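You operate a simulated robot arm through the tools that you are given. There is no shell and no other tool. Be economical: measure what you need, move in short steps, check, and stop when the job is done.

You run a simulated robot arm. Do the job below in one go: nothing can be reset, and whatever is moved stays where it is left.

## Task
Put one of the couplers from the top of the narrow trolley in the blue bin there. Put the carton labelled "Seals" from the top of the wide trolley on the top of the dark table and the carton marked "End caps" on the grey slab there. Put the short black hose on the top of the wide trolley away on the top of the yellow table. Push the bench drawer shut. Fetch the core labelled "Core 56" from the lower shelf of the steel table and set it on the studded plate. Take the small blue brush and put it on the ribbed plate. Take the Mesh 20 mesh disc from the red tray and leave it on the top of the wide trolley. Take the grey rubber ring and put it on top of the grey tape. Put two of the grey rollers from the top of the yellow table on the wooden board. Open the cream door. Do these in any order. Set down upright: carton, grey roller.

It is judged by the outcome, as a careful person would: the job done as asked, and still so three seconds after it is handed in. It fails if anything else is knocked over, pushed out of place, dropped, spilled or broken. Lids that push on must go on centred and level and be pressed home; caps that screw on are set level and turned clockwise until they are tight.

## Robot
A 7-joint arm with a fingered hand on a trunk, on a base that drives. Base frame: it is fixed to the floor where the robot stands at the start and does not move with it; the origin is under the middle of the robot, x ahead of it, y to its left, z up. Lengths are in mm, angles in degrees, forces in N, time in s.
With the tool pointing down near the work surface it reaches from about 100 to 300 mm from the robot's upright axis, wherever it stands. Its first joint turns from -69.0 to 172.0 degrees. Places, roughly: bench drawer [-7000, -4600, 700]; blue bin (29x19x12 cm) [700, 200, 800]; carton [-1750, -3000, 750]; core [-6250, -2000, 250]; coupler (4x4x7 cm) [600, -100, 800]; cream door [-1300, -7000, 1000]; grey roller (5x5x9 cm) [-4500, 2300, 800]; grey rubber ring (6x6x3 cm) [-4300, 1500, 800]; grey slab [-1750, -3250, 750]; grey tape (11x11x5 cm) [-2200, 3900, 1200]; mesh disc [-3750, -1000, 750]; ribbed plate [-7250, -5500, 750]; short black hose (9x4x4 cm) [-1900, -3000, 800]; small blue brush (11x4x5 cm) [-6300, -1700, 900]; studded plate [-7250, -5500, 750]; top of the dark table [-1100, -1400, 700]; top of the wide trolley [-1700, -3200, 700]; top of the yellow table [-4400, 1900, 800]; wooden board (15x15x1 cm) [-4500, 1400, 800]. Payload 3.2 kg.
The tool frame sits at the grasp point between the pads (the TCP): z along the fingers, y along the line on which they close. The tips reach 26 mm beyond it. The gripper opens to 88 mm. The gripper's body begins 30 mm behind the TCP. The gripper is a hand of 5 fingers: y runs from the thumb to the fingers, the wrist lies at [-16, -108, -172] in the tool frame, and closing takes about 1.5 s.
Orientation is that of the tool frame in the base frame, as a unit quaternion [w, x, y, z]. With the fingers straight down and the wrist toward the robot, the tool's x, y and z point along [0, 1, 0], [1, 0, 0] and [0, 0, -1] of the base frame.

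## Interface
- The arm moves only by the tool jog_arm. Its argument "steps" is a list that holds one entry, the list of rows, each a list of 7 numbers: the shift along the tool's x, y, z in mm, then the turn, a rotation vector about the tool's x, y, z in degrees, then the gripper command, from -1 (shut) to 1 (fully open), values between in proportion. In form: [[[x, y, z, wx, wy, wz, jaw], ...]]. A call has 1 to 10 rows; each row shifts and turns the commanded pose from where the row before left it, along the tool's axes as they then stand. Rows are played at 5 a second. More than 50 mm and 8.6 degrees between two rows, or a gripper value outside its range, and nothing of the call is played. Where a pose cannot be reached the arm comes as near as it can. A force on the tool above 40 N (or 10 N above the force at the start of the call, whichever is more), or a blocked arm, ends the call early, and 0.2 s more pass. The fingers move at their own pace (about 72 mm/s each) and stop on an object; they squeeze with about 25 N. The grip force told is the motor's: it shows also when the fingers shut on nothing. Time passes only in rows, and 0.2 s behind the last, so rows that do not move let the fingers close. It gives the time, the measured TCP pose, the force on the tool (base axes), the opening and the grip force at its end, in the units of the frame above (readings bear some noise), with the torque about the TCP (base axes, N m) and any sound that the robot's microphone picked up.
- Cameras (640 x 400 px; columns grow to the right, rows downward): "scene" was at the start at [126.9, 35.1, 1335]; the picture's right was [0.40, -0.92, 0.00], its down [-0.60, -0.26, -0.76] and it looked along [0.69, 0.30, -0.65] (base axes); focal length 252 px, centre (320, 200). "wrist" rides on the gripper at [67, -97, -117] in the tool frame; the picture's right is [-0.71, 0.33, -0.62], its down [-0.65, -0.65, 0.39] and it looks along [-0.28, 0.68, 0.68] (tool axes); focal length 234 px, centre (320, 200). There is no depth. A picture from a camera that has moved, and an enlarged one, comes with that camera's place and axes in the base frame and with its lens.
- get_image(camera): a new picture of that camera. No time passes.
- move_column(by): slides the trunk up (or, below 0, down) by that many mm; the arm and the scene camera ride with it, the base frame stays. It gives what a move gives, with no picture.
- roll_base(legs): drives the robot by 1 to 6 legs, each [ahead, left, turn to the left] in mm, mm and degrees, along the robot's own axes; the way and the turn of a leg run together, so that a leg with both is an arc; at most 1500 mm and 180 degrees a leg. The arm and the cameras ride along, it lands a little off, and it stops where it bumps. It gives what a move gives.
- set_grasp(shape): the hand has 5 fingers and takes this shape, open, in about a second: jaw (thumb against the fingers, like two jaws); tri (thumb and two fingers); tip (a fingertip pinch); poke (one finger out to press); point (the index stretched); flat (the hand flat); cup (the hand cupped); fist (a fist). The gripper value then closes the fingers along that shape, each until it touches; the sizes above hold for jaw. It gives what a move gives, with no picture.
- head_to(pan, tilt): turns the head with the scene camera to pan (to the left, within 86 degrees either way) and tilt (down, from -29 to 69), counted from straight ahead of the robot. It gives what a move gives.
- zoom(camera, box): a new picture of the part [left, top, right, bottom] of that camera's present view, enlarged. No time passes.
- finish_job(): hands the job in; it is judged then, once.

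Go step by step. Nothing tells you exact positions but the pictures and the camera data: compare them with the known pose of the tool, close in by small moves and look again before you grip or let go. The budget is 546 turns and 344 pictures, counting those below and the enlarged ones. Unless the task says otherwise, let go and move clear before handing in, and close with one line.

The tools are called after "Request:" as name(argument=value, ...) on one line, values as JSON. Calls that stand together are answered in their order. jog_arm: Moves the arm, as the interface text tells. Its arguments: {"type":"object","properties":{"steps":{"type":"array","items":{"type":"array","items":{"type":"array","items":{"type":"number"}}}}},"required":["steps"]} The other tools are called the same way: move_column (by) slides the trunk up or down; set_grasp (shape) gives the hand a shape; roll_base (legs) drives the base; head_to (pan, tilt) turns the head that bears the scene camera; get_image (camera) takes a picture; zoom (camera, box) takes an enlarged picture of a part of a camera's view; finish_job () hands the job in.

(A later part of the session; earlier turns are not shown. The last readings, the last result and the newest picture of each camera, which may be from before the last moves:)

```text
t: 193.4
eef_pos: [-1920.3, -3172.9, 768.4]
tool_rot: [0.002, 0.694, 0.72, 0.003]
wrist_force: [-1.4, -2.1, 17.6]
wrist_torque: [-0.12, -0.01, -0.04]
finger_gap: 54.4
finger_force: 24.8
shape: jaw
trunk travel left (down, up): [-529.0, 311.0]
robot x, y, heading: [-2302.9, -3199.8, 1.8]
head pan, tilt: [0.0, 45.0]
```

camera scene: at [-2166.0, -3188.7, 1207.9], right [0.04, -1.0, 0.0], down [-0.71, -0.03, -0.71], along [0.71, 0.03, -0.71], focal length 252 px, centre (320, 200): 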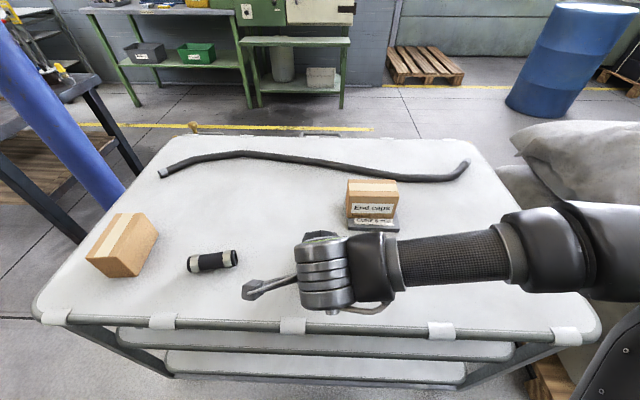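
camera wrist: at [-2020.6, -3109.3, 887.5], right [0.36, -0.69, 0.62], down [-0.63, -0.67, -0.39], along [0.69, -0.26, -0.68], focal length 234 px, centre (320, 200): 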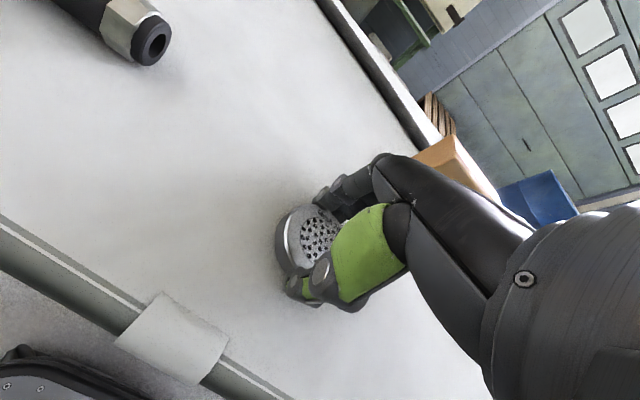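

Contact at z≈768. Ease up 2 mm and release.

Request:
jog_arm(steps=[[[0, 0, -2, 0, 0, 0, -1], [0, 0, 0, 0, 0, 0, -0.2], [0, 0, 0, 0, 0, 0, 0.4], [0, 0, 0, 0, 0, 0, 0.8], [0, 0, 0, 0, 0, 0, 0.9]]])

Request:
move_column(by=110)

Request:
get_image(camera="wrist")

Request:
get_image(camera="scene")

```text
t: 194.6
eef_pos: [-1921.1, -3174.4, 767.3]
tool_rot: [-0.001, 0.694, 0.72, -0.001]
wrist_force: [0.1, 0.8, 0.4]
wrist_torque: [0.02, 0.03, 0.03]
finger_gap: 83.4
finger_force: 0.1
shape: jaw
trunk travel left (down, up): [-529.0, 311.0]
robot x, y, heading: [-2298.9, -3197.3, 2.1]
head pan, tilt: [0.0, 45.0]
```

```text
t: 196.1
eef_pos: [-1920.3, -3171.7, 877.0]
tool_rot: [-0.001, 0.694, 0.72, -0.001]
wrist_force: [-0.1, 0.8, 1.1]
wrist_torque: [-0.01, -0.02, 0.03]
finger_gap: 83.4
finger_force: 0.0
shape: jaw
trunk travel left (down, up): [-639.0, 201.0]
robot x, y, heading: [-2292.5, -3194.3, 1.9]
head pan, tilt: [0.0, 45.0]
```

```text
278 pictures are left
camera wrist: at [-2021.0, -3109.5, 994.0], right [0.36, -0.69, 0.62], down [-0.63, -0.67, -0.39], along [0.69, -0.25, -0.68], focal length 234 px, centre (320, 200)
```

wrist: 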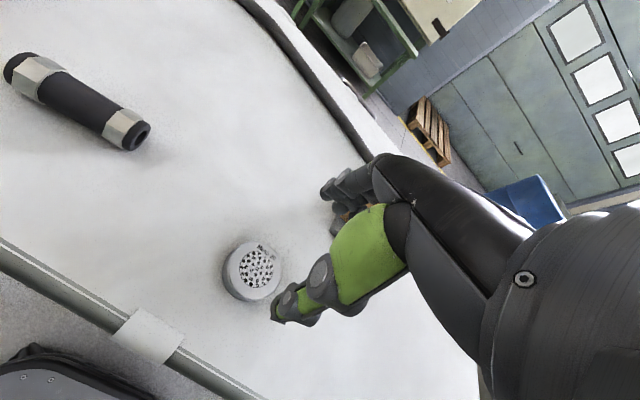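

```text
277 pictures are left
camera scene: at [-2166.0, -3188.9, 1317.9], right [0.04, -1.0, 0.0], down [-0.71, -0.03, -0.71], along [0.71, 0.03, -0.71], focal length 252 px, centre (320, 200)
```

scene: 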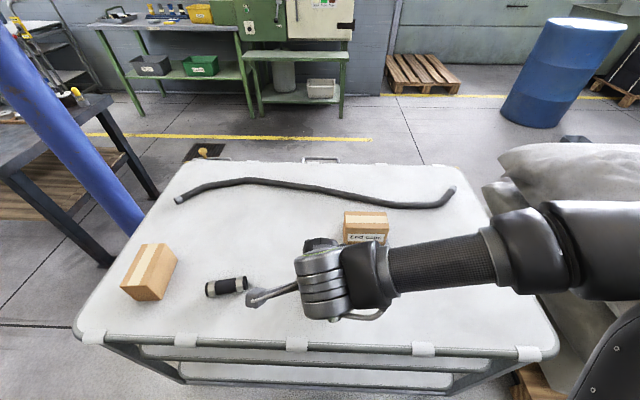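

Mesh disc is on the trolley. The hose lies at ≈[-1908,-2966], its axis turned ~15° from y. I move above it and turn the hand to match.

Request:
jog_arm(steps=[[[41, 4, 0, 0, 0, -4, 1], [41, 4, 0, 0, 0, -4, 1], [41, 4, 0, 0, 0, -5, 1], [41, 11, 0, 0, 0, 0, 1], [41, 22, 0, 0, 0, 0, 1]]])

Request:
get_image(camera="wrist")

Request:
get_image(camera="scene")

```text
t: 197.3
eef_pos: [-1910.8, -2958.4, 878.0]
tool_rot: [-0.001, 0.608, 0.794, -0.002]
wrist_force: [0.5, -0.4, 0.5]
wrist_torque: [-0.01, 0.01, 0.0]
finger_gap: 87.8
finger_force: 0.0
shape: jaw
trunk travel left (down, up): [-639.0, 201.0]
robot x, y, heading: [-2298.5, -3197.3, 1.9]
head pan, tilt: [0.0, 45.0]
```

```text
276 pictures are left
camera wrist: at [-2023.2, -2919.0, 994.2], right [0.51, -0.59, 0.62], down [-0.46, -0.8, -0.39], along [0.73, -0.09, -0.68], focal length 234 px, centre (320, 200)
```

wrist: 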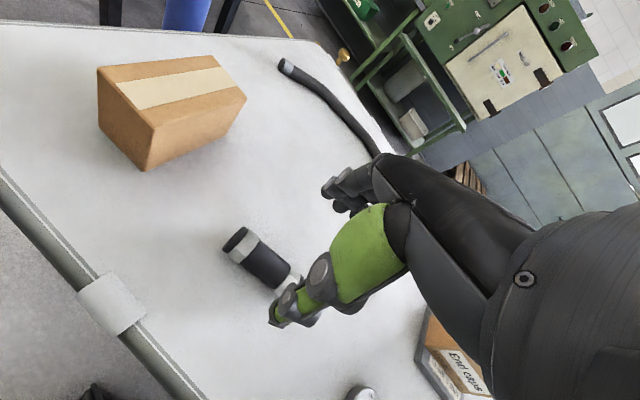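

```text
275 pictures are left
camera scene: at [-2165.7, -3187.0, 1317.9], right [0.04, -1.0, 0.0], down [-0.71, -0.03, -0.71], along [0.71, 0.02, -0.71], focal length 252 px, centre (320, 200)
```

scene: 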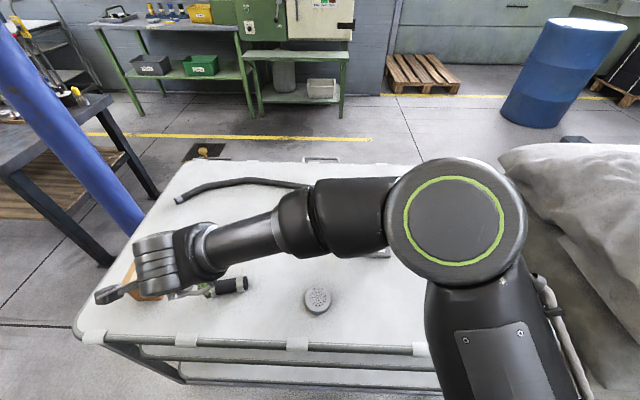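

Request:
jog_arm(steps=[[[-9, 7, 0, 0, 0, 0, 0.8]]])

Request:
move_column(by=-70)

Request:
get_image(camera="wrist")

```text
t: 197.7
eef_pos: [-1901.1, -2966.9, 877.6]
tool_rot: [0.0, 0.607, 0.795, -0.001]
wrist_force: [0.5, 0.1, -0.2]
wrist_torque: [0.02, -0.02, 0.01]
finger_gap: 79.5
finger_force: 0.2
shape: jaw
trunk travel left (down, up): [-639.0, 201.0]
robot x, y, heading: [-2294.9, -3195.7, 2.1]
head pan, tilt: [0.0, 45.0]
```

```text
t: 198.7
eef_pos: [-1902.8, -2966.8, 807.7]
tool_rot: [0.001, 0.608, 0.794, -0.002]
wrist_force: [0.3, 0.0, 0.1]
wrist_torque: [0.04, -0.03, 0.03]
finger_gap: 79.6
finger_force: 0.1
shape: jaw
trunk travel left (down, up): [-569.0, 271.0]
robot x, y, heading: [-2298.3, -3194.9, 2.2]
head pan, tilt: [0.0, 45.0]
```

```text
274 pictures are left
camera wrist: at [-2014.4, -2928.3, 924.1], right [0.51, -0.6, 0.62], down [-0.46, -0.8, -0.39], along [0.73, -0.09, -0.68], focal length 234 px, centre (320, 200)
```

wrist: 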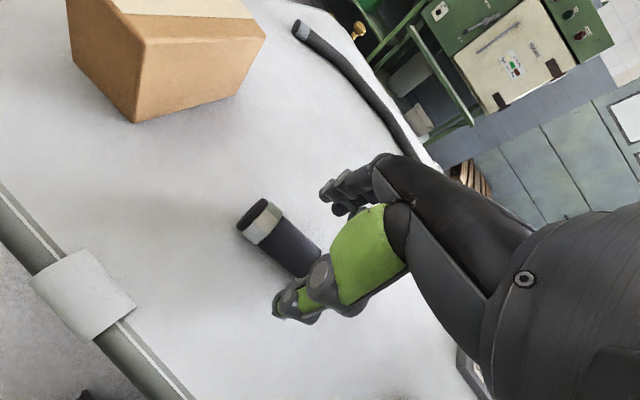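

Request:
move_column(by=-31)

Request:
jog_arm(steps=[[[0, 0, 0, 0, 0, 0, -1], [0, 0, 0, 0, 0, 0, -1], [0, 0, 0, 0, 0, 0, -1], [0, 0, 0, 0, 0, 0, -1], [0, 0, 0, 0, 0, 0, -1], [0, 0, 0, 0, 0, 0, -1]]])

Request:
move_column(by=170)

Request:
get_image(camera="wrist")

```text
t: 199.5
eef_pos: [-1901.9, -2967.7, 776.0]
tool_rot: [0.0, 0.608, 0.794, -0.001]
wrist_force: [0.1, 0.8, -0.9]
wrist_torque: [-0.02, 0.01, 0.03]
finger_gap: 79.6
finger_force: 0.1
shape: jaw
trunk travel left (down, up): [-538.0, 302.0]
robot x, y, heading: [-2295.1, -3195.7, 2.2]
head pan, tilt: [0.0, 45.0]
```

```text
t: 200.9
eef_pos: [-1901.9, -2968.0, 776.3]
tool_rot: [0.001, 0.608, 0.794, 0.0]
wrist_force: [0.0, -0.2, -0.2]
wrist_torque: [0.01, 0.04, -0.01]
finger_gap: 30.9
finger_force: 24.6
shape: jaw
trunk travel left (down, up): [-538.0, 302.0]
robot x, y, heading: [-2297.4, -3195.9, 2.0]
head pan, tilt: [0.0, 45.0]
```

```text
t: 202.8
eef_pos: [-1901.4, -2967.2, 947.7]
tool_rot: [0.001, 0.608, 0.794, -0.001]
wrist_force: [0.2, 0.0, -0.2]
wrist_torque: [0.02, -0.01, -0.03]
finger_gap: 31.3
finger_force: 25.3
shape: jaw
trunk travel left (down, up): [-708.0, 132.0]
robot x, y, heading: [-2295.5, -3196.1, 2.3]
head pan, tilt: [0.0, 45.0]
```

```text
273 pictures are left
camera wrist: at [-2014.1, -2928.3, 1062.9], right [0.51, -0.6, 0.62], down [-0.46, -0.8, -0.39], along [0.73, -0.09, -0.68], focal length 234 px, centre (320, 200)
```

wrist: 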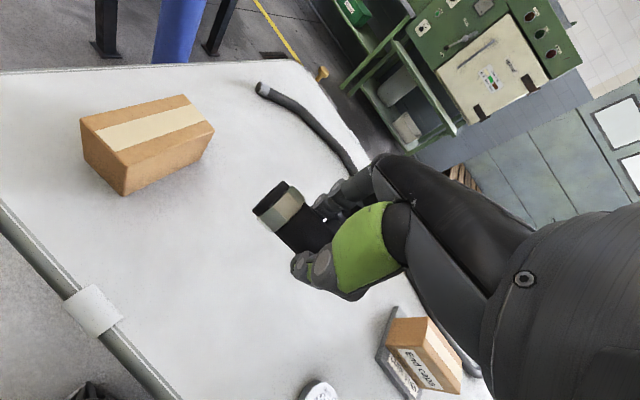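

Hose held. I retract and drive north along the aisle, then look toward the yellow table.

Request:
jog_arm(steps=[[[0, -25, 0, 0, 0, 4, -1], [0, -25, 0, 0, 0, 4, -1], [-5, -25, 0, 0, 0, 5, -1], [-5, -25, 0, 0, 0, 0, -1]]])

Request:
roll_base(legs=[[-60, 0, 0], [0, 1450, 0], [0, 1250, 0], [0, 0, 120]])

Request:
head_to(pan=0, tilt=15)

Request:
get_image(camera="scene")

```text
t: 203.8
eef_pos: [-2000.1, -2993.6, 947.6]
tool_rot: [0.0, 0.694, 0.72, 0.0]
wrist_force: [-0.4, -0.2, -1.2]
wrist_torque: [0.0, 0.0, 0.0]
finger_gap: 30.8
finger_force: 24.7
shape: jaw
trunk travel left (down, up): [-708.0, 132.0]
robot x, y, heading: [-2294.8, -3193.9, 2.0]
head pan, tilt: [0.0, 45.0]
```

```text
t: 222.7
eef_pos: [-2795.2, -329.7, 947.5]
tool_rot: [0.001, -0.29, 0.957, -0.001]
wrist_force: [-0.7, 0.0, -0.9]
wrist_torque: [0.03, -0.02, -0.03]
finger_gap: 30.7
finger_force: 24.6
shape: jaw
trunk travel left (down, up): [-708.0, 132.0]
robot x, y, heading: [-2466.6, -471.9, 123.7]
head pan, tilt: [0.0, 45.0]
```

```text
t: 223.6
eef_pos: [-2797.3, -328.9, 947.0]
tool_rot: [0.001, -0.29, 0.957, -0.001]
wrist_force: [0.0, 0.5, -0.2]
wrist_torque: [0.01, -0.01, 0.0]
finger_gap: 30.8
finger_force: 25.0
shape: jaw
trunk travel left (down, up): [-708.0, 132.0]
robot x, y, heading: [-2468.9, -471.8, 123.8]
head pan, tilt: [0.0, 15.0]
```

```text
272 pictures are left
camera scene: at [-2548.1, -355.7, 1433.7], right [0.83, 0.56, 0.0], down [0.14, -0.22, -0.97], along [-0.54, 0.8, -0.26], focal length 252 px, centre (320, 200)
```

scene: 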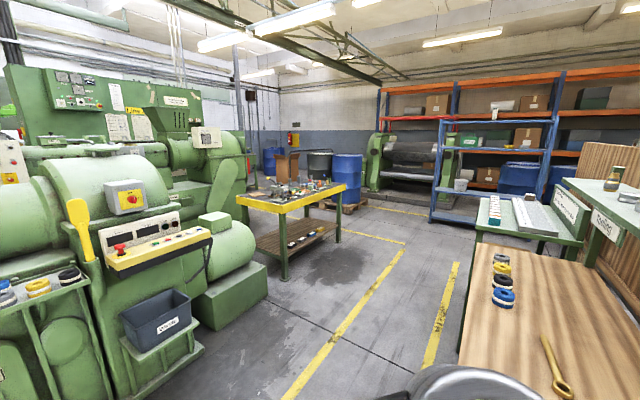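

The yellow table (x≈-4680..-3920, y≈1075..2260) is ahead; the aisle is clear. I turn west and move to it.

Request:
roll_base(legs=[[0, 0, 56], [650, 0, 0], [0, -1400, 0], [0, -600, 0]])

Request:
head_to(pan=0, tilt=25)

Request:
get_image(camera="scene")

```text
t: 239.3
eef_pos: [-3405.9, 1351.7, 947.1]
tool_rot: [0.001, -0.7, 0.715, 0.0]
wrist_force: [0.4, 0.1, 0.0]
wrist_torque: [-0.03, -0.02, 0.03]
finger_gap: 30.9
finger_force: 24.5
shape: jaw
trunk travel left (down, up): [-708.0, 132.0]
robot x, y, heading: [-3095.3, 1538.7, 178.8]
head pan, tilt: [0.0, 15.0]
```

```text
t: 240.1
eef_pos: [-3404.7, 1352.1, 947.4]
tool_rot: [0.002, -0.7, 0.714, 0.0]
wrist_force: [-0.6, 0.9, -1.0]
wrist_torque: [0.0, 0.0, 0.0]
finger_gap: 30.9
finger_force: 24.6
shape: jaw
trunk travel left (down, up): [-708.0, 132.0]
robot x, y, heading: [-3095.4, 1539.0, 178.6]
head pan, tilt: [0.0, 25.0]
```

```text
271 pictures are left
camera scene: at [-3239.5, 1541.5, 1417.6], right [0.02, 1.0, 0.0], down [0.42, -0.01, -0.91], along [-0.91, 0.02, -0.42], focal length 252 px, centre (320, 200)
```

scene: 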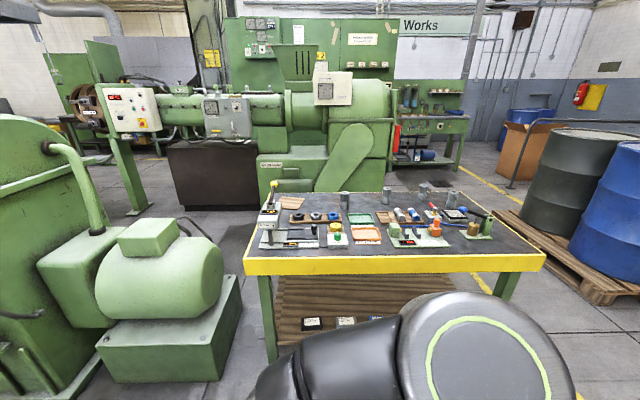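

Request:
zoom(camera="scene", box=[240, 175, 400, 275])

Request:
zoom(camera="scene", box=[360, 175, 520, 275])

```text
4.00 times, centred on (320, 225) of scene
camera zoom: at [-3239.5, 1541.5, 1417.6], right [0.02, 1.0, 0.0], down [0.42, -0.01, -0.91], along [-0.91, 0.02, -0.42], focal length 1008 px, centre (320, 100)
```

zoom: 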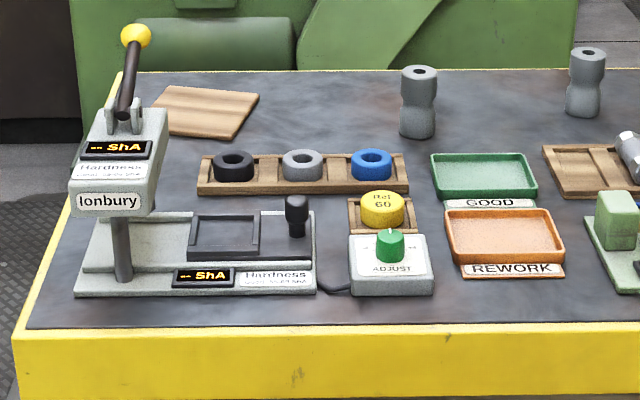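

```text
4.00 times, centred on (440, 225) of scene
camera zoom: at [-3239.5, 1541.5, 1417.6], right [0.02, 1.0, 0.0], down [0.42, -0.01, -0.91], along [-0.91, 0.02, -0.42], focal length 1008 px, centre (-160, 100)
```

zoom: 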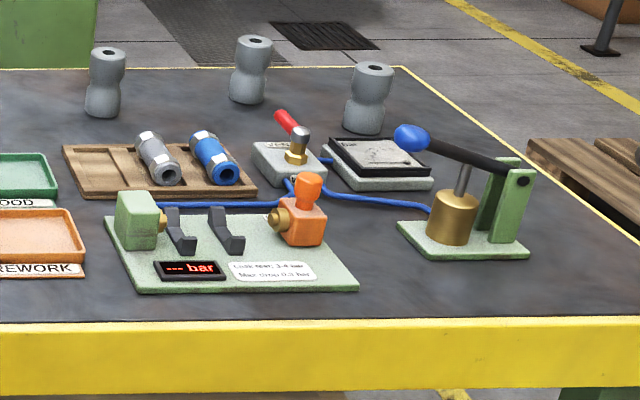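

Rollers (4 grey), board and grey ring lie toward the table's west side. I'll go round the north end to the west side and place the hose there as well.

Request:
roll_base(legs=[[0, -1440, 1.4], [1100, 0, 0]])

Request:
get_image(camera="scene")

Request:
head_to(pan=60, tilt=30)

Request:
get_image(camera="scene")

```text
t: 252.5
eef_pos: [-4471.9, 2824.9, 947.4]
tool_rot: [0.001, -0.698, 0.716, 0.0]
wrist_force: [-0.1, 0.4, -1.7]
wrist_torque: [0.01, -0.02, -0.02]
finger_gap: 30.9
finger_force: 24.8
shape: jaw
trunk travel left (down, up): [-708.0, 132.0]
robot x, y, heading: [-4163.7, 3006.1, 178.6]
head pan, tilt: [0.0, 25.0]
```

```text
268 pictures are left
camera scene: at [-4305.1, 3012.1, 1417.5], right [0.03, 1.0, 0.0], down [0.42, -0.01, -0.91], along [-0.91, 0.02, -0.42], focal length 252 px, centre (320, 200)
```

scene: 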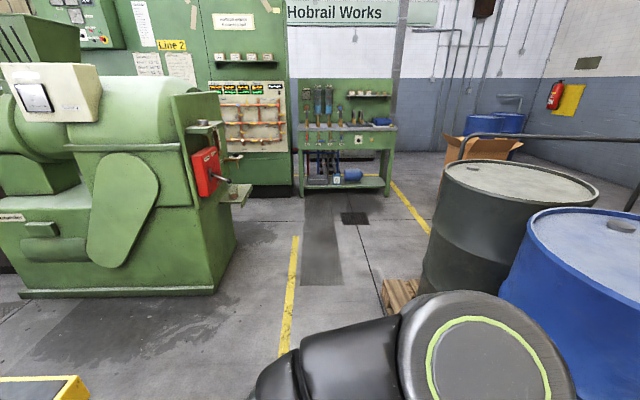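

```text
t: 253.8
eef_pos: [-4471.9, 2824.1, 947.9]
tool_rot: [0.002, -0.698, 0.716, 0.0]
wrist_force: [-0.7, -0.6, -1.0]
wrist_torque: [-0.02, 0.02, 0.0]
finger_gap: 31.0
finger_force: 25.2
shape: jaw
trunk travel left (down, up): [-708.0, 132.0]
robot x, y, heading: [-4163.5, 3010.7, 178.4]
head pan, tilt: [60.0, 30.0]
```

```text
267 pictures are left
camera scene: at [-4260.2, 2932.5, 1409.6], right [-0.85, 0.52, 0.0], down [0.26, 0.43, -0.87], along [-0.45, -0.74, -0.5], focal length 252 px, centre (320, 200)
```

scene: 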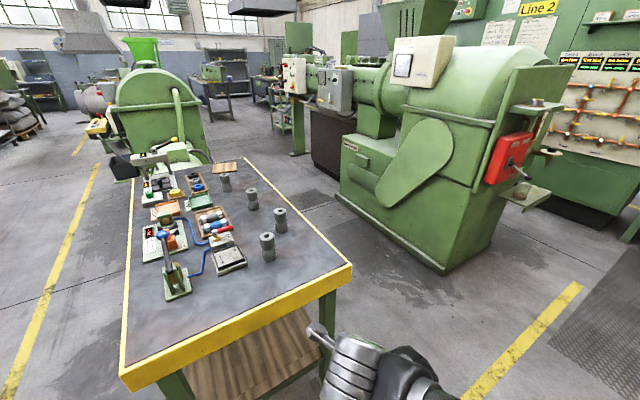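

Table top is ≈800 high, x -4671..-4040, y 1260..2455; the west aisle is ~1.1 m wide. I drive round into it.

Request:
roll_base(legs=[[920, 0, 1.4], [0, 1100, 0], [0, 0, 180]])

Request:
head_to(pan=0, tilt=40)

Request:
get_image(camera="scene")

```text
t: 271.4
eef_pos: [-4786.1, 2096.6, 947.7]
tool_rot: [0.0, 0.693, 0.721, -0.002]
wrist_force: [-0.7, -0.4, -0.8]
wrist_torque: [-0.03, -0.01, 0.0]
finger_gap: 30.6
finger_force: 25.1
shape: jaw
trunk travel left (down, up): [-708.0, 132.0]
robot x, y, heading: [-5084.0, 1891.8, 2.4]
head pan, tilt: [60.0, 30.0]
```

```text
t: 272.7
eef_pos: [-4785.9, 2096.5, 947.2]
tool_rot: [0.0, 0.693, 0.721, -0.001]
wrist_force: [-0.8, 0.6, -0.4]
wrist_torque: [-0.03, 0.01, -0.03]
finger_gap: 30.9
finger_force: 25.1
shape: jaw
trunk travel left (down, up): [-708.0, 132.0]
robot x, y, heading: [-5084.9, 1896.0, 2.3]
head pan, tilt: [0.0, 40.0]
```

```text
266 pictures are left
camera scene: at [-4948.9, 1900.9, 1394.2], right [0.04, -1.0, 0.0], down [-0.64, -0.03, -0.77], along [0.77, 0.03, -0.64], focal length 252 px, centre (320, 200)
```

scene: 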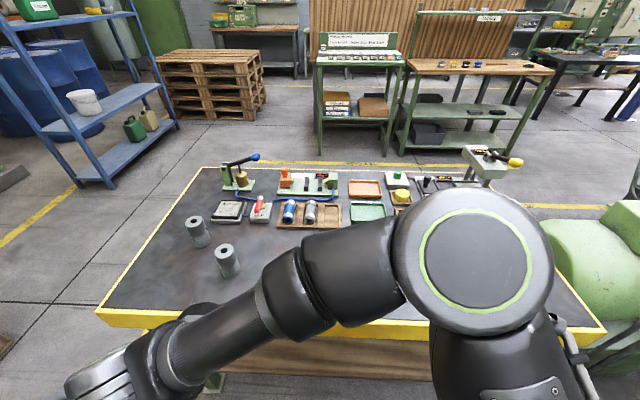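

Request:
roll_base(legs=[[155, -200, -2.3]])

Request:
get_image(camera="wrist")

Request:
get_image(camera="scene")

```text
t: 274.5
eef_pos: [-4620.9, 1887.4, 947.7]
tool_rot: [0.0, 0.707, 0.707, -0.001]
wrist_force: [0.1, 0.5, 0.0]
wrist_torque: [0.01, 0.03, -0.01]
finger_gap: 30.7
finger_force: 24.7
shape: jaw
trunk travel left (down, up): [-708.0, 132.0]
robot x, y, heading: [-4929.0, 1700.9, 0.4]
head pan, tilt: [0.0, 40.0]
```

```text
265 pictures are left
camera wrist: at [-4718.3, 1954.6, 1063.5], right [0.33, -0.71, 0.62], down [-0.65, -0.65, -0.39], along [0.68, -0.28, -0.68], focal length 234 px, centre (320, 200)
```

wrist: 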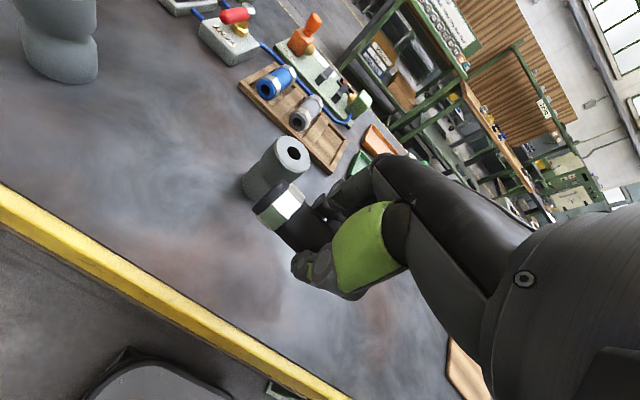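

```text
264 pictures are left
camera scene: at [-4790.7, 1698.2, 1394.2], right [0.0, -1.0, 0.0], down [-0.64, 0.0, -0.77], along [0.77, 0.0, -0.64], focal length 252 px, centre (320, 200)
```

scene: 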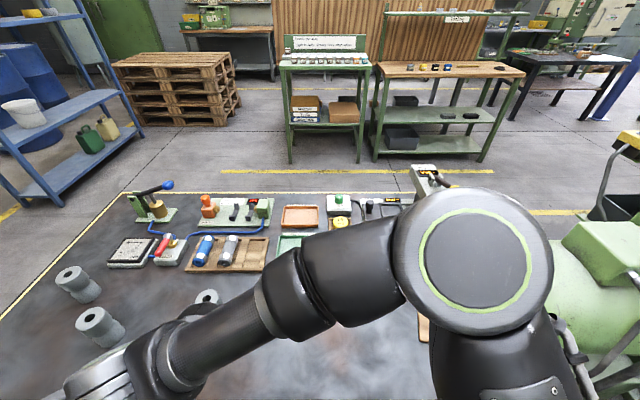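

Roller B at [-4524,1937]. I set the hose at about [-4600,1830].

Request:
jog_arm(steps=[[[-29, 10, 0, 0, 0, 0, -1], [-29, 10, 0, 0, 0, 0, -1]]])

Request:
move_column(by=-108)

Request:
get_image(camera="wrist")

```text
t: 275.1
eef_pos: [-4599.8, 1828.9, 945.7]
tool_rot: [0.0, 0.707, 0.707, 0.0]
wrist_force: [-0.6, 0.0, -0.1]
wrist_torque: [-0.02, -0.02, -0.02]
finger_gap: 30.6
finger_force: 24.9
shape: jaw
trunk travel left (down, up): [-708.0, 132.0]
robot x, y, heading: [-4926.0, 1696.8, -0.3]
head pan, tilt: [0.0, 40.0]
```

```text
t: 276.5
eef_pos: [-4601.4, 1829.9, 838.1]
tool_rot: [-0.001, 0.707, 0.707, -0.002]
wrist_force: [-0.2, 0.4, -0.4]
wrist_torque: [-0.02, 0.0, 0.02]
finger_gap: 30.5
finger_force: 25.0
shape: jaw
trunk travel left (down, up): [-600.0, 240.0]
robot x, y, heading: [-4924.2, 1695.5, -0.1]
head pan, tilt: [0.0, 40.0]
```

```text
263 pictures are left
camera wrist: at [-4698.7, 1897.5, 954.2], right [0.33, -0.71, 0.62], down [-0.65, -0.65, -0.39], along [0.68, -0.28, -0.68], focal length 234 px, centre (320, 200)
```

wrist: 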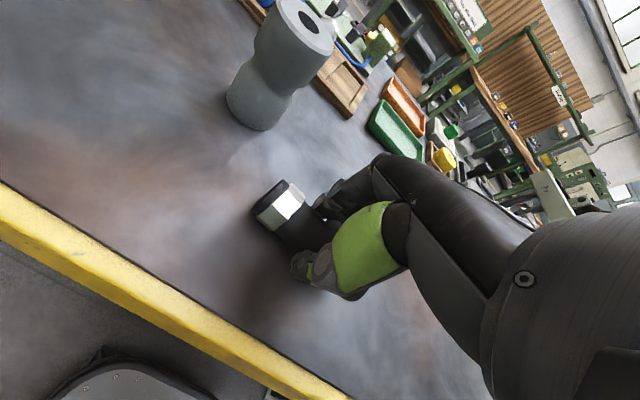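

Request:
jog_arm(steps=[[[0, 0, 3, 0, 0, 0, -1], [0, 0, 3, 0, 0, 0, -1], [0, 0, 2, 0, 0, 0, -1], [0, 0, 2, 0, 0, 0, -1]]])

```text
t: 277.5
eef_pos: [-4597.7, 1831.6, 835.0]
tool_rot: [0.0, 0.707, 0.707, 0.01]
wrist_force: [-6.5, -4.5, 21.9]
wrist_torque: [-0.13, 0.15, -0.07]
finger_gap: 32.9
finger_force: 25.0
shape: jaw
trunk travel left (down, up): [-600.0, 240.0]
robot x, y, heading: [-4924.1, 1696.7, -0.3]
head pan, tilt: [0.0, 40.0]
stopped in row 4: the force on the tool passed its limit at 42 N (the readings are from after the stop); the commanded pose is now the measured one
```

Firm contact at 835. Ease up 1 mm and release.

Request:
jog_arm(steps=[[[0, 0, -2, 0, 0, 0, -1], [0, 0, 0, 0, 0, 0, -0.2], [0, 0, 0, 0, 0, 0, 0.2], [0, 0, 0, 0, 0, 0, 0.7], [0, 0, 0, 0, 0, 0, 1]]])

Request:
move_column(by=130)

Request:
get_image(camera="wrist")

```text
t: 278.7
eef_pos: [-4597.8, 1830.9, 833.5]
tool_rot: [0.002, 0.707, 0.707, 0.006]
wrist_force: [-0.3, 0.7, -0.6]
wrist_torque: [0.0, -0.04, 0.03]
finger_gap: 88.0
finger_force: 0.1
shape: jaw
trunk travel left (down, up): [-600.0, 240.0]
robot x, y, heading: [-4923.6, 1697.1, 0.0]
head pan, tilt: [0.0, 40.0]
```

```text
t: 280.3
eef_pos: [-4598.8, 1832.6, 963.8]
tool_rot: [0.001, 0.707, 0.707, 0.004]
wrist_force: [-0.3, 0.1, 0.3]
wrist_torque: [-0.02, 0.0, -0.01]
finger_gap: 87.6
finger_force: 0.0
shape: jaw
trunk travel left (down, up): [-730.0, 110.0]
robot x, y, heading: [-4926.1, 1700.1, -0.3]
head pan, tilt: [0.0, 40.0]
```

```text
262 pictures are left
camera wrist: at [-4697.2, 1898.0, 1079.8], right [0.33, -0.71, 0.62], down [-0.65, -0.65, -0.4], along [0.69, -0.28, -0.67], focal length 234 px, centre (320, 200)
```

wrist: 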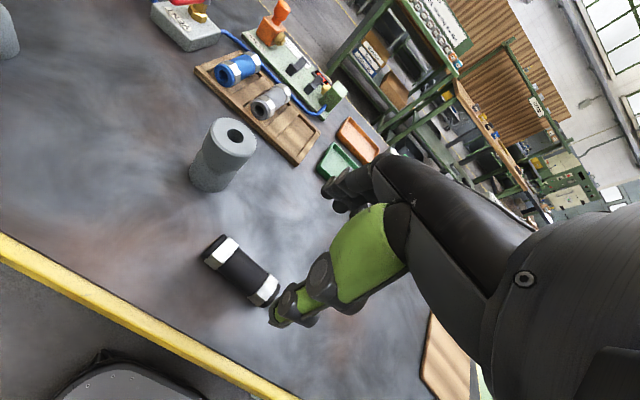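

Hose placed. Next roller A near [-4461,1702]; I move above it.

Request:
jog_arm(steps=[[[-33, 34, 0, 0, 0, 0, 1], [-33, 34, 0, 0, 0, 0, 1], [-33, 34, 0, 0, 0, 0, 1], [-31, 34, 0, 0, 0, 0, 1]]])

Request:
get_image(camera="wrist")

Request:
get_image(camera="scene")

```text
t: 281.3
eef_pos: [-4462.6, 1702.4, 964.4]
tool_rot: [0.0, 0.707, 0.707, 0.005]
wrist_force: [0.5, -0.2, 0.3]
wrist_torque: [0.01, -0.02, 0.01]
finger_gap: 87.9
finger_force: 0.1
shape: jaw
trunk travel left (down, up): [-730.0, 110.0]
robot x, y, heading: [-4926.7, 1697.7, -0.0]
head pan, tilt: [0.0, 40.0]
```

```text
261 pictures are left
camera wrist: at [-4561.4, 1767.2, 1080.4], right [0.33, -0.71, 0.62], down [-0.65, -0.65, -0.4], along [0.69, -0.28, -0.67], focal length 234 px, centre (320, 200)
```

wrist: 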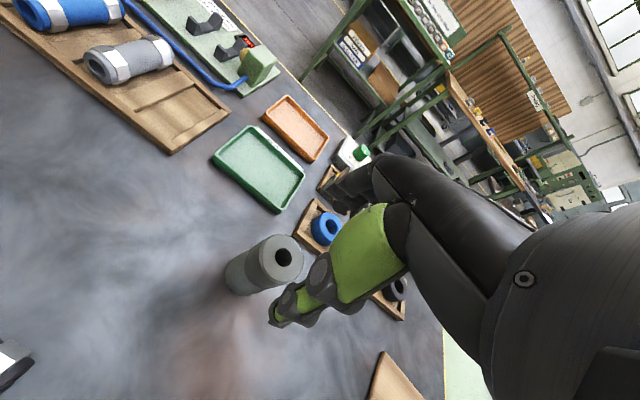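

```text
260 pictures are left
camera scene: at [-4790.3, 1697.2, 1416.1], right [0.0, -1.0, 0.0], down [-0.64, 0.0, -0.77], along [0.77, 0.0, -0.64], focal length 252 px, centre (320, 200)
```

scene: 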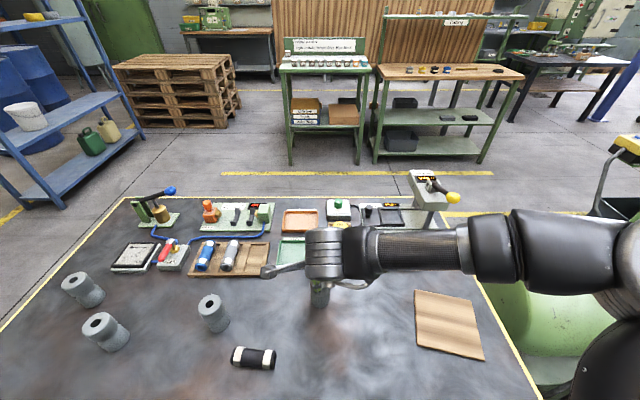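

Roller A at ≈[-4457,1696]; the board centre is ≈[-4510,1394]. Centre and lower to grip high on the roller.

Request:
jog_arm(steps=[[[-6, 5, 0, 0, 0, 0, 1]]])

Request:
move_column(by=-60)

Request:
get_image(camera="wrist")

```text
t: 281.7
eef_pos: [-4457.2, 1695.1, 965.6]
tool_rot: [0.0, 0.708, 0.707, 0.006]
wrist_force: [-0.1, 0.2, 0.0]
wrist_torque: [0.03, -0.02, 0.0]
finger_gap: 87.8
finger_force: 0.0
shape: jaw
trunk travel left (down, up): [-730.0, 110.0]
robot x, y, heading: [-4923.4, 1695.8, -0.2]
head pan, tilt: [0.0, 40.0]
```

```text
t: 282.7
eef_pos: [-4458.3, 1696.9, 905.4]
tool_rot: [0.001, 0.708, 0.707, 0.004]
wrist_force: [0.0, -0.3, -0.8]
wrist_torque: [0.0, -0.05, -0.03]
finger_gap: 88.3
finger_force: 0.0
shape: jaw
trunk travel left (down, up): [-670.0, 170.0]
robot x, y, heading: [-4922.4, 1692.3, -0.2]
head pan, tilt: [0.0, 40.0]
```

```text
259 pictures are left
camera wrist: at [-4557.4, 1762.3, 1020.7], right [0.33, -0.71, 0.62], down [-0.65, -0.65, -0.4], along [0.69, -0.28, -0.67], focal length 234 px, centre (320, 200)
```

wrist: 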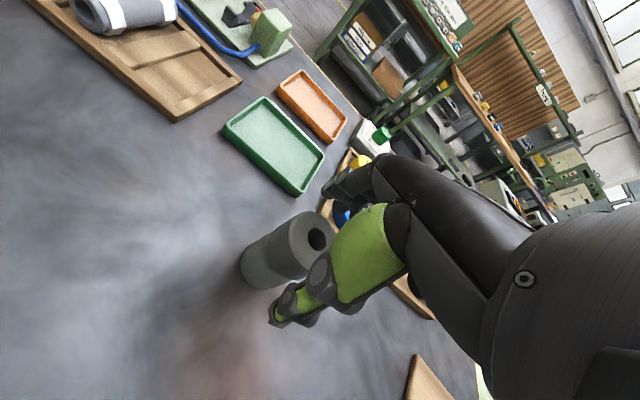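

Request:
move_column(by=-39)

Request:
jog_arm(steps=[[[0, 0, 0, 0, 0, 0, -1], [0, 0, 0, 0, 0, 0, -1], [0, 0, 0, 0, 0, 0, -1], [0, 0, 0, 0, 0, 0, -1], [0, 0, 0, 0, 0, 0, -1], [0, 0, 0, 0, 0, 0, -1]]])

Request:
move_column(by=60)

Request:
get_image(camera="wrist")

Request:
get_image(camera="scene")

```text
t: 283.6
eef_pos: [-4458.4, 1696.8, 866.3]
tool_rot: [0.002, 0.708, 0.707, 0.005]
wrist_force: [0.5, -1.0, 0.0]
wrist_torque: [0.04, 0.0, 0.0]
finger_gap: 87.7
finger_force: 0.1
shape: jaw
trunk travel left (down, up): [-631.0, 209.0]
robot x, y, heading: [-4925.5, 1694.6, 0.0]
head pan, tilt: [0.0, 40.0]
```

```text
t: 284.9
eef_pos: [-4459.5, 1695.7, 866.2]
tool_rot: [0.002, 0.708, 0.707, 0.006]
wrist_force: [-1.2, -0.6, 3.5]
wrist_torque: [-0.01, 0.22, -0.02]
finger_gap: 41.4
finger_force: 25.2
shape: jaw
trunk travel left (down, up): [-631.0, 209.0]
robot x, y, heading: [-4928.6, 1693.4, -0.2]
head pan, tilt: [0.0, 40.0]
```

```text
t: 285.9
eef_pos: [-4456.5, 1696.3, 926.5]
tool_rot: [0.001, 0.708, 0.706, 0.004]
wrist_force: [-0.7, -0.4, -1.3]
wrist_torque: [-0.01, 0.0, -0.02]
finger_gap: 41.0
finger_force: 25.4
shape: jaw
trunk travel left (down, up): [-691.0, 149.0]
robot x, y, heading: [-4924.9, 1698.1, 0.1]
head pan, tilt: [0.0, 40.0]
```

```text
258 pictures are left
camera wrist: at [-4556.9, 1762.2, 1041.5], right [0.33, -0.71, 0.62], down [-0.65, -0.65, -0.4], along [0.68, -0.28, -0.67], focal length 234 px, centre (320, 200)
```

wrist: 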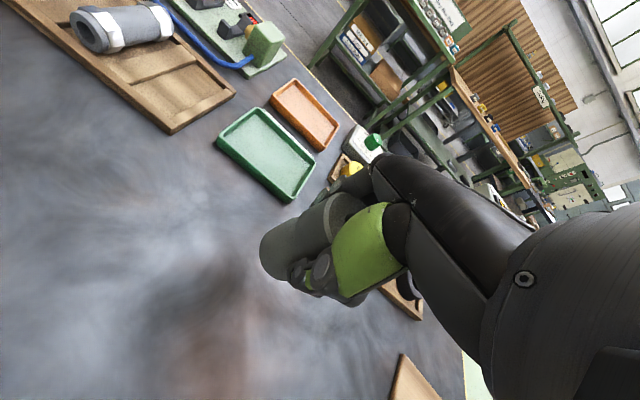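

```text
257 pictures are left
camera scene: at [-4790.6, 1698.3, 1377.2], right [0.0, -1.0, 0.0], down [-0.64, 0.0, -0.77], along [0.77, 0.0, -0.64], focal length 252 px, centre (320, 200)
```

scene: 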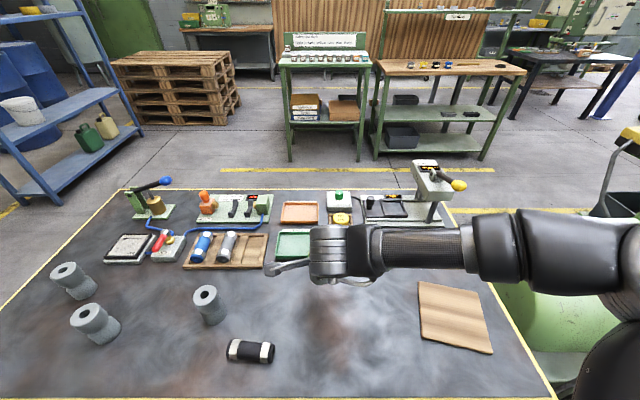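

Roller held. Strafe toward the board; first roller goes to its far-right part.

Request:
roll_base(legs=[[0, -260, 0]])

Request:
get_image(camera="scene")

```text
t: 287.8
eef_pos: [-4458.5, 1435.5, 926.4]
tool_rot: [0.001, 0.708, 0.706, 0.007]
wrist_force: [0.7, -0.8, -1.6]
wrist_torque: [-0.02, 0.0, -0.01]
finger_gap: 40.9
finger_force: 24.6
shape: jaw
trunk travel left (down, up): [-691.0, 149.0]
robot x, y, heading: [-4922.7, 1437.4, -0.0]
head pan, tilt: [0.0, 40.0]
```

```text
256 pictures are left
camera scene: at [-4791.2, 1437.7, 1377.2], right [0.0, -1.0, 0.0], down [-0.64, 0.0, -0.77], along [0.77, 0.0, -0.64], focal length 252 px, centre (320, 200)
```

scene: 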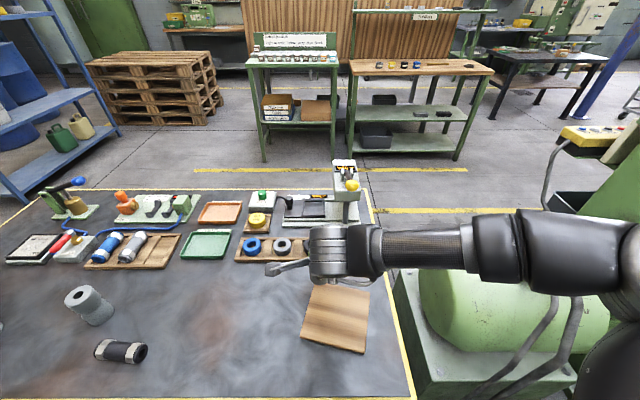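

Request:
jog_arm(steps=[[[-34, -8, 0, 0, 0, 0, -1], [-34, -8, 0, 0, 0, 0, -1]]])

Request:
move_column(by=-38)

Request:
get_image(camera="wrist")

Request:
zoom(camera="scene", box=[240, 190, 440, 340])

```text
t: 288.4
eef_pos: [-4475.2, 1363.8, 925.4]
tool_rot: [0.0, 0.708, 0.706, 0.006]
wrist_force: [-0.1, 0.1, -1.5]
wrist_torque: [0.07, 0.0, -0.01]
finger_gap: 40.4
finger_force: 25.6
shape: jaw
trunk travel left (down, up): [-691.0, 149.0]
robot x, y, heading: [-4928.2, 1434.2, -0.2]
head pan, tilt: [0.0, 40.0]
```

```text
t: 289.2
eef_pos: [-4475.8, 1366.5, 887.0]
tool_rot: [0.0, 0.709, 0.706, 0.005]
wrist_force: [0.2, 0.2, -1.5]
wrist_torque: [-0.03, 0.01, -0.02]
finger_gap: 40.6
finger_force: 25.4
shape: jaw
trunk travel left (down, up): [-653.0, 187.0]
robot x, y, heading: [-4929.4, 1436.5, -0.3]
head pan, tilt: [0.0, 40.0]
```

```text
255 pictures are left
camera wrist: at [-4573.8, 1432.3, 1003.2], right [0.32, -0.71, 0.62], down [-0.65, -0.64, -0.4], along [0.68, -0.28, -0.67], focal length 234 px, centre (320, 200)
```

wrist: 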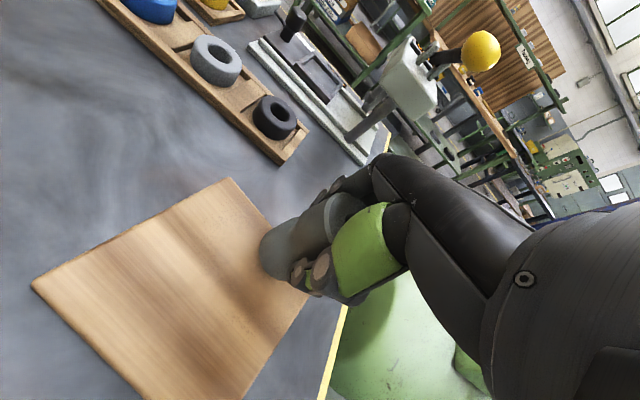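

```text
2.67 times, centred on (340, 265) of scene
camera zoom: at [-4791.5, 1438.2, 1339.1], right [0.0, -1.0, 0.0], down [-0.64, 0.0, -0.77], along [0.77, 0.0, -0.64], focal length 672 px, centre (267, 27)
```

zoom: 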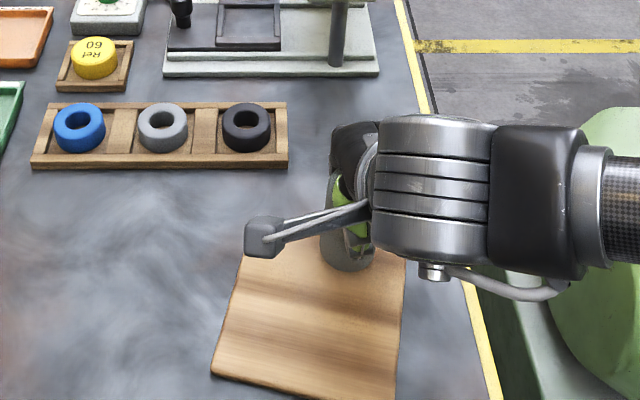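

Request:
jog_arm(steps=[[[3, -3, 4, 0, 0, 0, -1], [0, 0, 3, 0, 0, 0, -1], [0, 0, 2, 0, 0, 0, -1]]])

```text
t: 290.0
eef_pos: [-4477.9, 1370.4, 878.6]
tool_rot: [0.002, 0.708, 0.706, 0.005]
wrist_force: [0.4, 0.2, -2.8]
wrist_torque: [-0.01, 0.01, 0.0]
finger_gap: 40.6
finger_force: 24.8
shape: jaw
trunk travel left (down, up): [-653.0, 187.0]
robot x, y, heading: [-4925.1, 1435.6, -0.1]
head pan, tilt: [0.0, 40.0]
```

Request:
jog_arm(steps=[[[0, 0, 2, 0, 0, 0, -1], [0, 0, 1, 0, 0, 0, -1]]])

```text
t: 290.6
eef_pos: [-4478.1, 1369.9, 876.5]
tool_rot: [0.002, 0.708, 0.706, 0.007]
wrist_force: [0.7, 0.6, 4.7]
wrist_torque: [-0.04, 0.08, 0.0]
finger_gap: 40.8
finger_force: 25.3
shape: jaw
trunk travel left (down, up): [-653.0, 187.0]
robot x, y, heading: [-4923.5, 1438.9, -0.1]
head pan, tilt: [0.0, 40.0]
```

Contact. Release gently and rise.

Request:
jog_arm(steps=[[[0, 0, 0, 0, 0, 0, -0.1], [0, 0, 0, 0, 0, 0, 0.2], [0, 0, 0, 0, 0, 0, 0.5], [0, 0, 0, 0, 0, 0, 0.8], [0, 0, 0, 0, 0, 0, 1], [0, 0, 0, 0, 0, 0, 1]]])

Request:
move_column(by=90)

Request:
get_image(camera="wrist")

```text
t: 292.0
eef_pos: [-4479.5, 1369.6, 874.6]
tool_rot: [0.001, 0.708, 0.706, 0.005]
wrist_force: [0.3, 0.6, -0.3]
wrist_torque: [-0.01, 0.01, 0.01]
finger_gap: 88.0
finger_force: 0.0
shape: jaw
trunk travel left (down, up): [-653.0, 187.0]
robot x, y, heading: [-4926.6, 1438.0, -0.3]
head pan, tilt: [0.0, 40.0]
```

```text
t: 293.3
eef_pos: [-4479.1, 1369.3, 966.1]
tool_rot: [0.0, 0.708, 0.706, 0.005]
wrist_force: [-0.3, 0.2, -0.3]
wrist_torque: [0.01, 0.0, -0.02]
finger_gap: 87.8
finger_force: 0.0
shape: jaw
trunk travel left (down, up): [-743.0, 97.0]
robot x, y, heading: [-4925.1, 1436.5, -0.1]
head pan, tilt: [0.0, 40.0]
```

```text
253 pictures are left
camera wrist: at [-4577.3, 1435.5, 1081.2], right [0.32, -0.71, 0.62], down [-0.65, -0.64, -0.4], along [0.68, -0.28, -0.67], focal length 234 px, centre (320, 200)
```

wrist: 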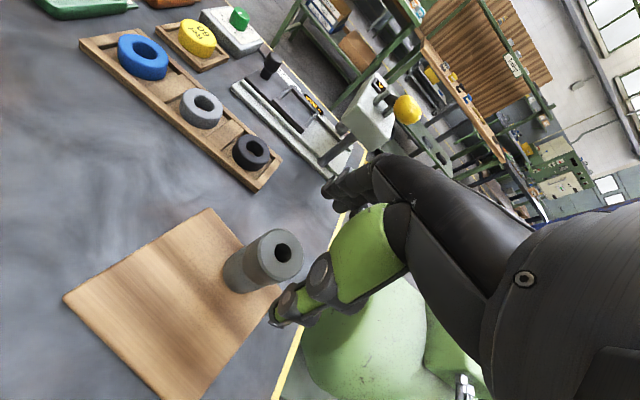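

First roller on the board. Now roller B near [-4524,1937].

Request:
roll_base(legs=[[0, 420, 0]])

Request:
jog_arm(steps=[[[37, -11, 0, 0, 0, 0, 1], [37, -11, 0, 0, 0, 0, 1], [37, -11, 0, 0, 0, 0, 1], [37, -11, 0, 0, 0, 0, 1]]])

Request:
get_image(camera="wrist")

Request:
get_image(camera="scene")

```text
t: 295.9
eef_pos: [-4477.8, 1789.9, 964.5]
tool_rot: [0.001, 0.708, 0.707, 0.005]
wrist_force: [-0.3, 0.1, 0.4]
wrist_torque: [-0.03, -0.01, -0.02]
finger_gap: 88.0
finger_force: 0.0
shape: jaw
trunk travel left (down, up): [-743.0, 97.0]
robot x, y, heading: [-4921.2, 1855.0, -0.2]
head pan, tilt: [0.0, 40.0]
```

```text
t: 296.9
eef_pos: [-4521.3, 1939.3, 966.6]
tool_rot: [0.001, 0.707, 0.707, 0.005]
wrist_force: [-0.1, 0.2, 0.5]
wrist_torque: [0.0, 0.01, 0.01]
finger_gap: 87.7
finger_force: 0.1
shape: jaw
trunk travel left (down, up): [-743.0, 97.0]
robot x, y, heading: [-4926.2, 1857.0, -0.1]
head pan, tilt: [0.0, 40.0]
```

```text
252 pictures are left
camera wrist: at [-4620.4, 2005.3, 1082.2], right [0.33, -0.71, 0.62], down [-0.65, -0.65, -0.4], along [0.68, -0.28, -0.67], focal length 234 px, centre (320, 200)
```

wrist: 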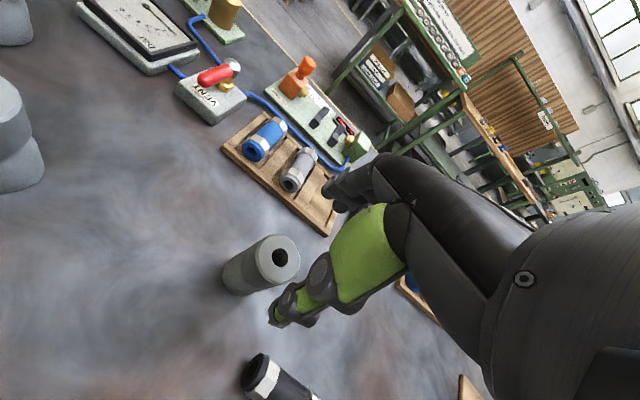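

```text
251 pictures are left
camera scene: at [-4790.6, 1860.4, 1429.2], right [0.0, -1.0, 0.0], down [-0.64, 0.0, -0.77], along [0.77, 0.0, -0.64], focal length 252 px, centre (320, 200)
```

scene: 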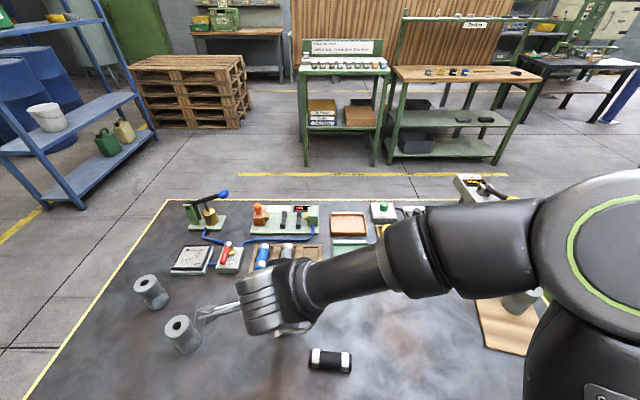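

Request:
move_column(by=-99)

Request:
get_image(camera="wrist")

Request:
jog_arm(steps=[[[0, 0, 0, 0, 0, 0, -1], [0, 0, 0, 0, 0, 0, -1], [0, 0, 0, 0, 0, 0, -1], [0, 0, 0, 0, 0, 0, -1], [0, 0, 0, 0, 0, 0, -1], [0, 0, 0, 0, 0, 0, -1]]])

Request:
move_column(by=75)

Request:
roll_base(legs=[[0, -440, 0]])

Request:
get_image(camera="wrist")

```text
t: 298.2
eef_pos: [-4520.8, 1937.8, 867.5]
tool_rot: [0.001, 0.708, 0.707, 0.005]
wrist_force: [0.1, 0.1, 0.4]
wrist_torque: [-0.01, 0.01, 0.02]
finger_gap: 88.1
finger_force: 0.1
shape: jaw
trunk travel left (down, up): [-644.0, 196.0]
robot x, y, heading: [-4920.1, 1857.0, -0.0]
head pan, tilt: [0.0, 40.0]
```

```text
250 pictures are left
camera wrist: at [-4620.1, 2003.4, 983.5], right [0.33, -0.71, 0.62], down [-0.65, -0.65, -0.4], along [0.69, -0.28, -0.67], focal length 234 px, centre (320, 200)
```

wrist: 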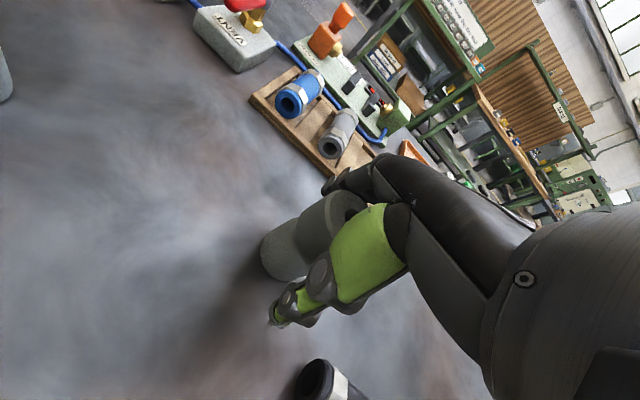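

```text
t: 299.6
eef_pos: [-4521.3, 1937.7, 867.2]
tool_rot: [0.001, 0.708, 0.706, 0.005]
wrist_force: [-1.9, 0.5, 4.9]
wrist_torque: [-0.07, 0.24, 0.02]
finger_gap: 41.1
finger_force: 25.1
shape: jaw
trunk travel left (down, up): [-644.0, 196.0]
robot x, y, heading: [-4924.7, 1856.9, -0.1]
head pan, tilt: [0.0, 40.0]
```

```text
t: 300.7
eef_pos: [-4520.8, 1937.3, 943.0]
tool_rot: [0.001, 0.708, 0.706, 0.004]
wrist_force: [-0.3, -0.4, -2.8]
wrist_torque: [0.02, 0.01, -0.05]
finger_gap: 40.4
finger_force: 25.6
shape: jaw
trunk travel left (down, up): [-719.0, 121.0]
robot x, y, heading: [-4924.0, 1857.7, -0.1]
head pan, tilt: [0.0, 40.0]
```

```text
t: 303.4
eef_pos: [-4519.4, 1506.3, 943.4]
tool_rot: [0.001, 0.706, 0.708, 0.005]
wrist_force: [-0.1, -0.1, -1.7]
wrist_torque: [0.04, 0.04, 0.0]
finger_gap: 40.4
finger_force: 24.9
shape: jaw
trunk travel left (down, up): [-719.0, 121.0]
robot x, y, heading: [-4922.6, 1427.3, 0.1]
head pan, tilt: [0.0, 40.0]
```

```text
249 pictures are left
camera wrist: at [-4620.1, 1571.3, 1058.4], right [0.33, -0.71, 0.62], down [-0.65, -0.65, -0.4], along [0.69, -0.27, -0.67], focal length 234 px, centre (320, 200)
```

wrist: 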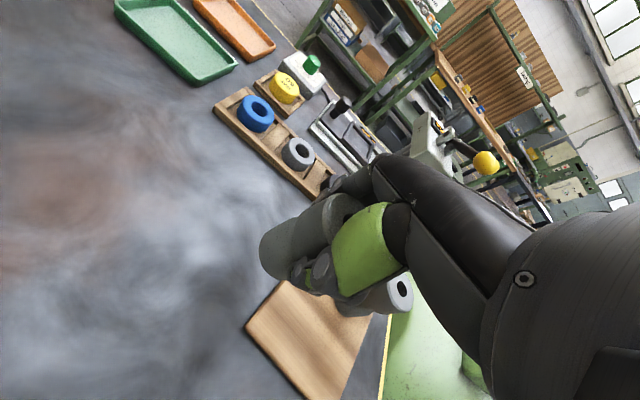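

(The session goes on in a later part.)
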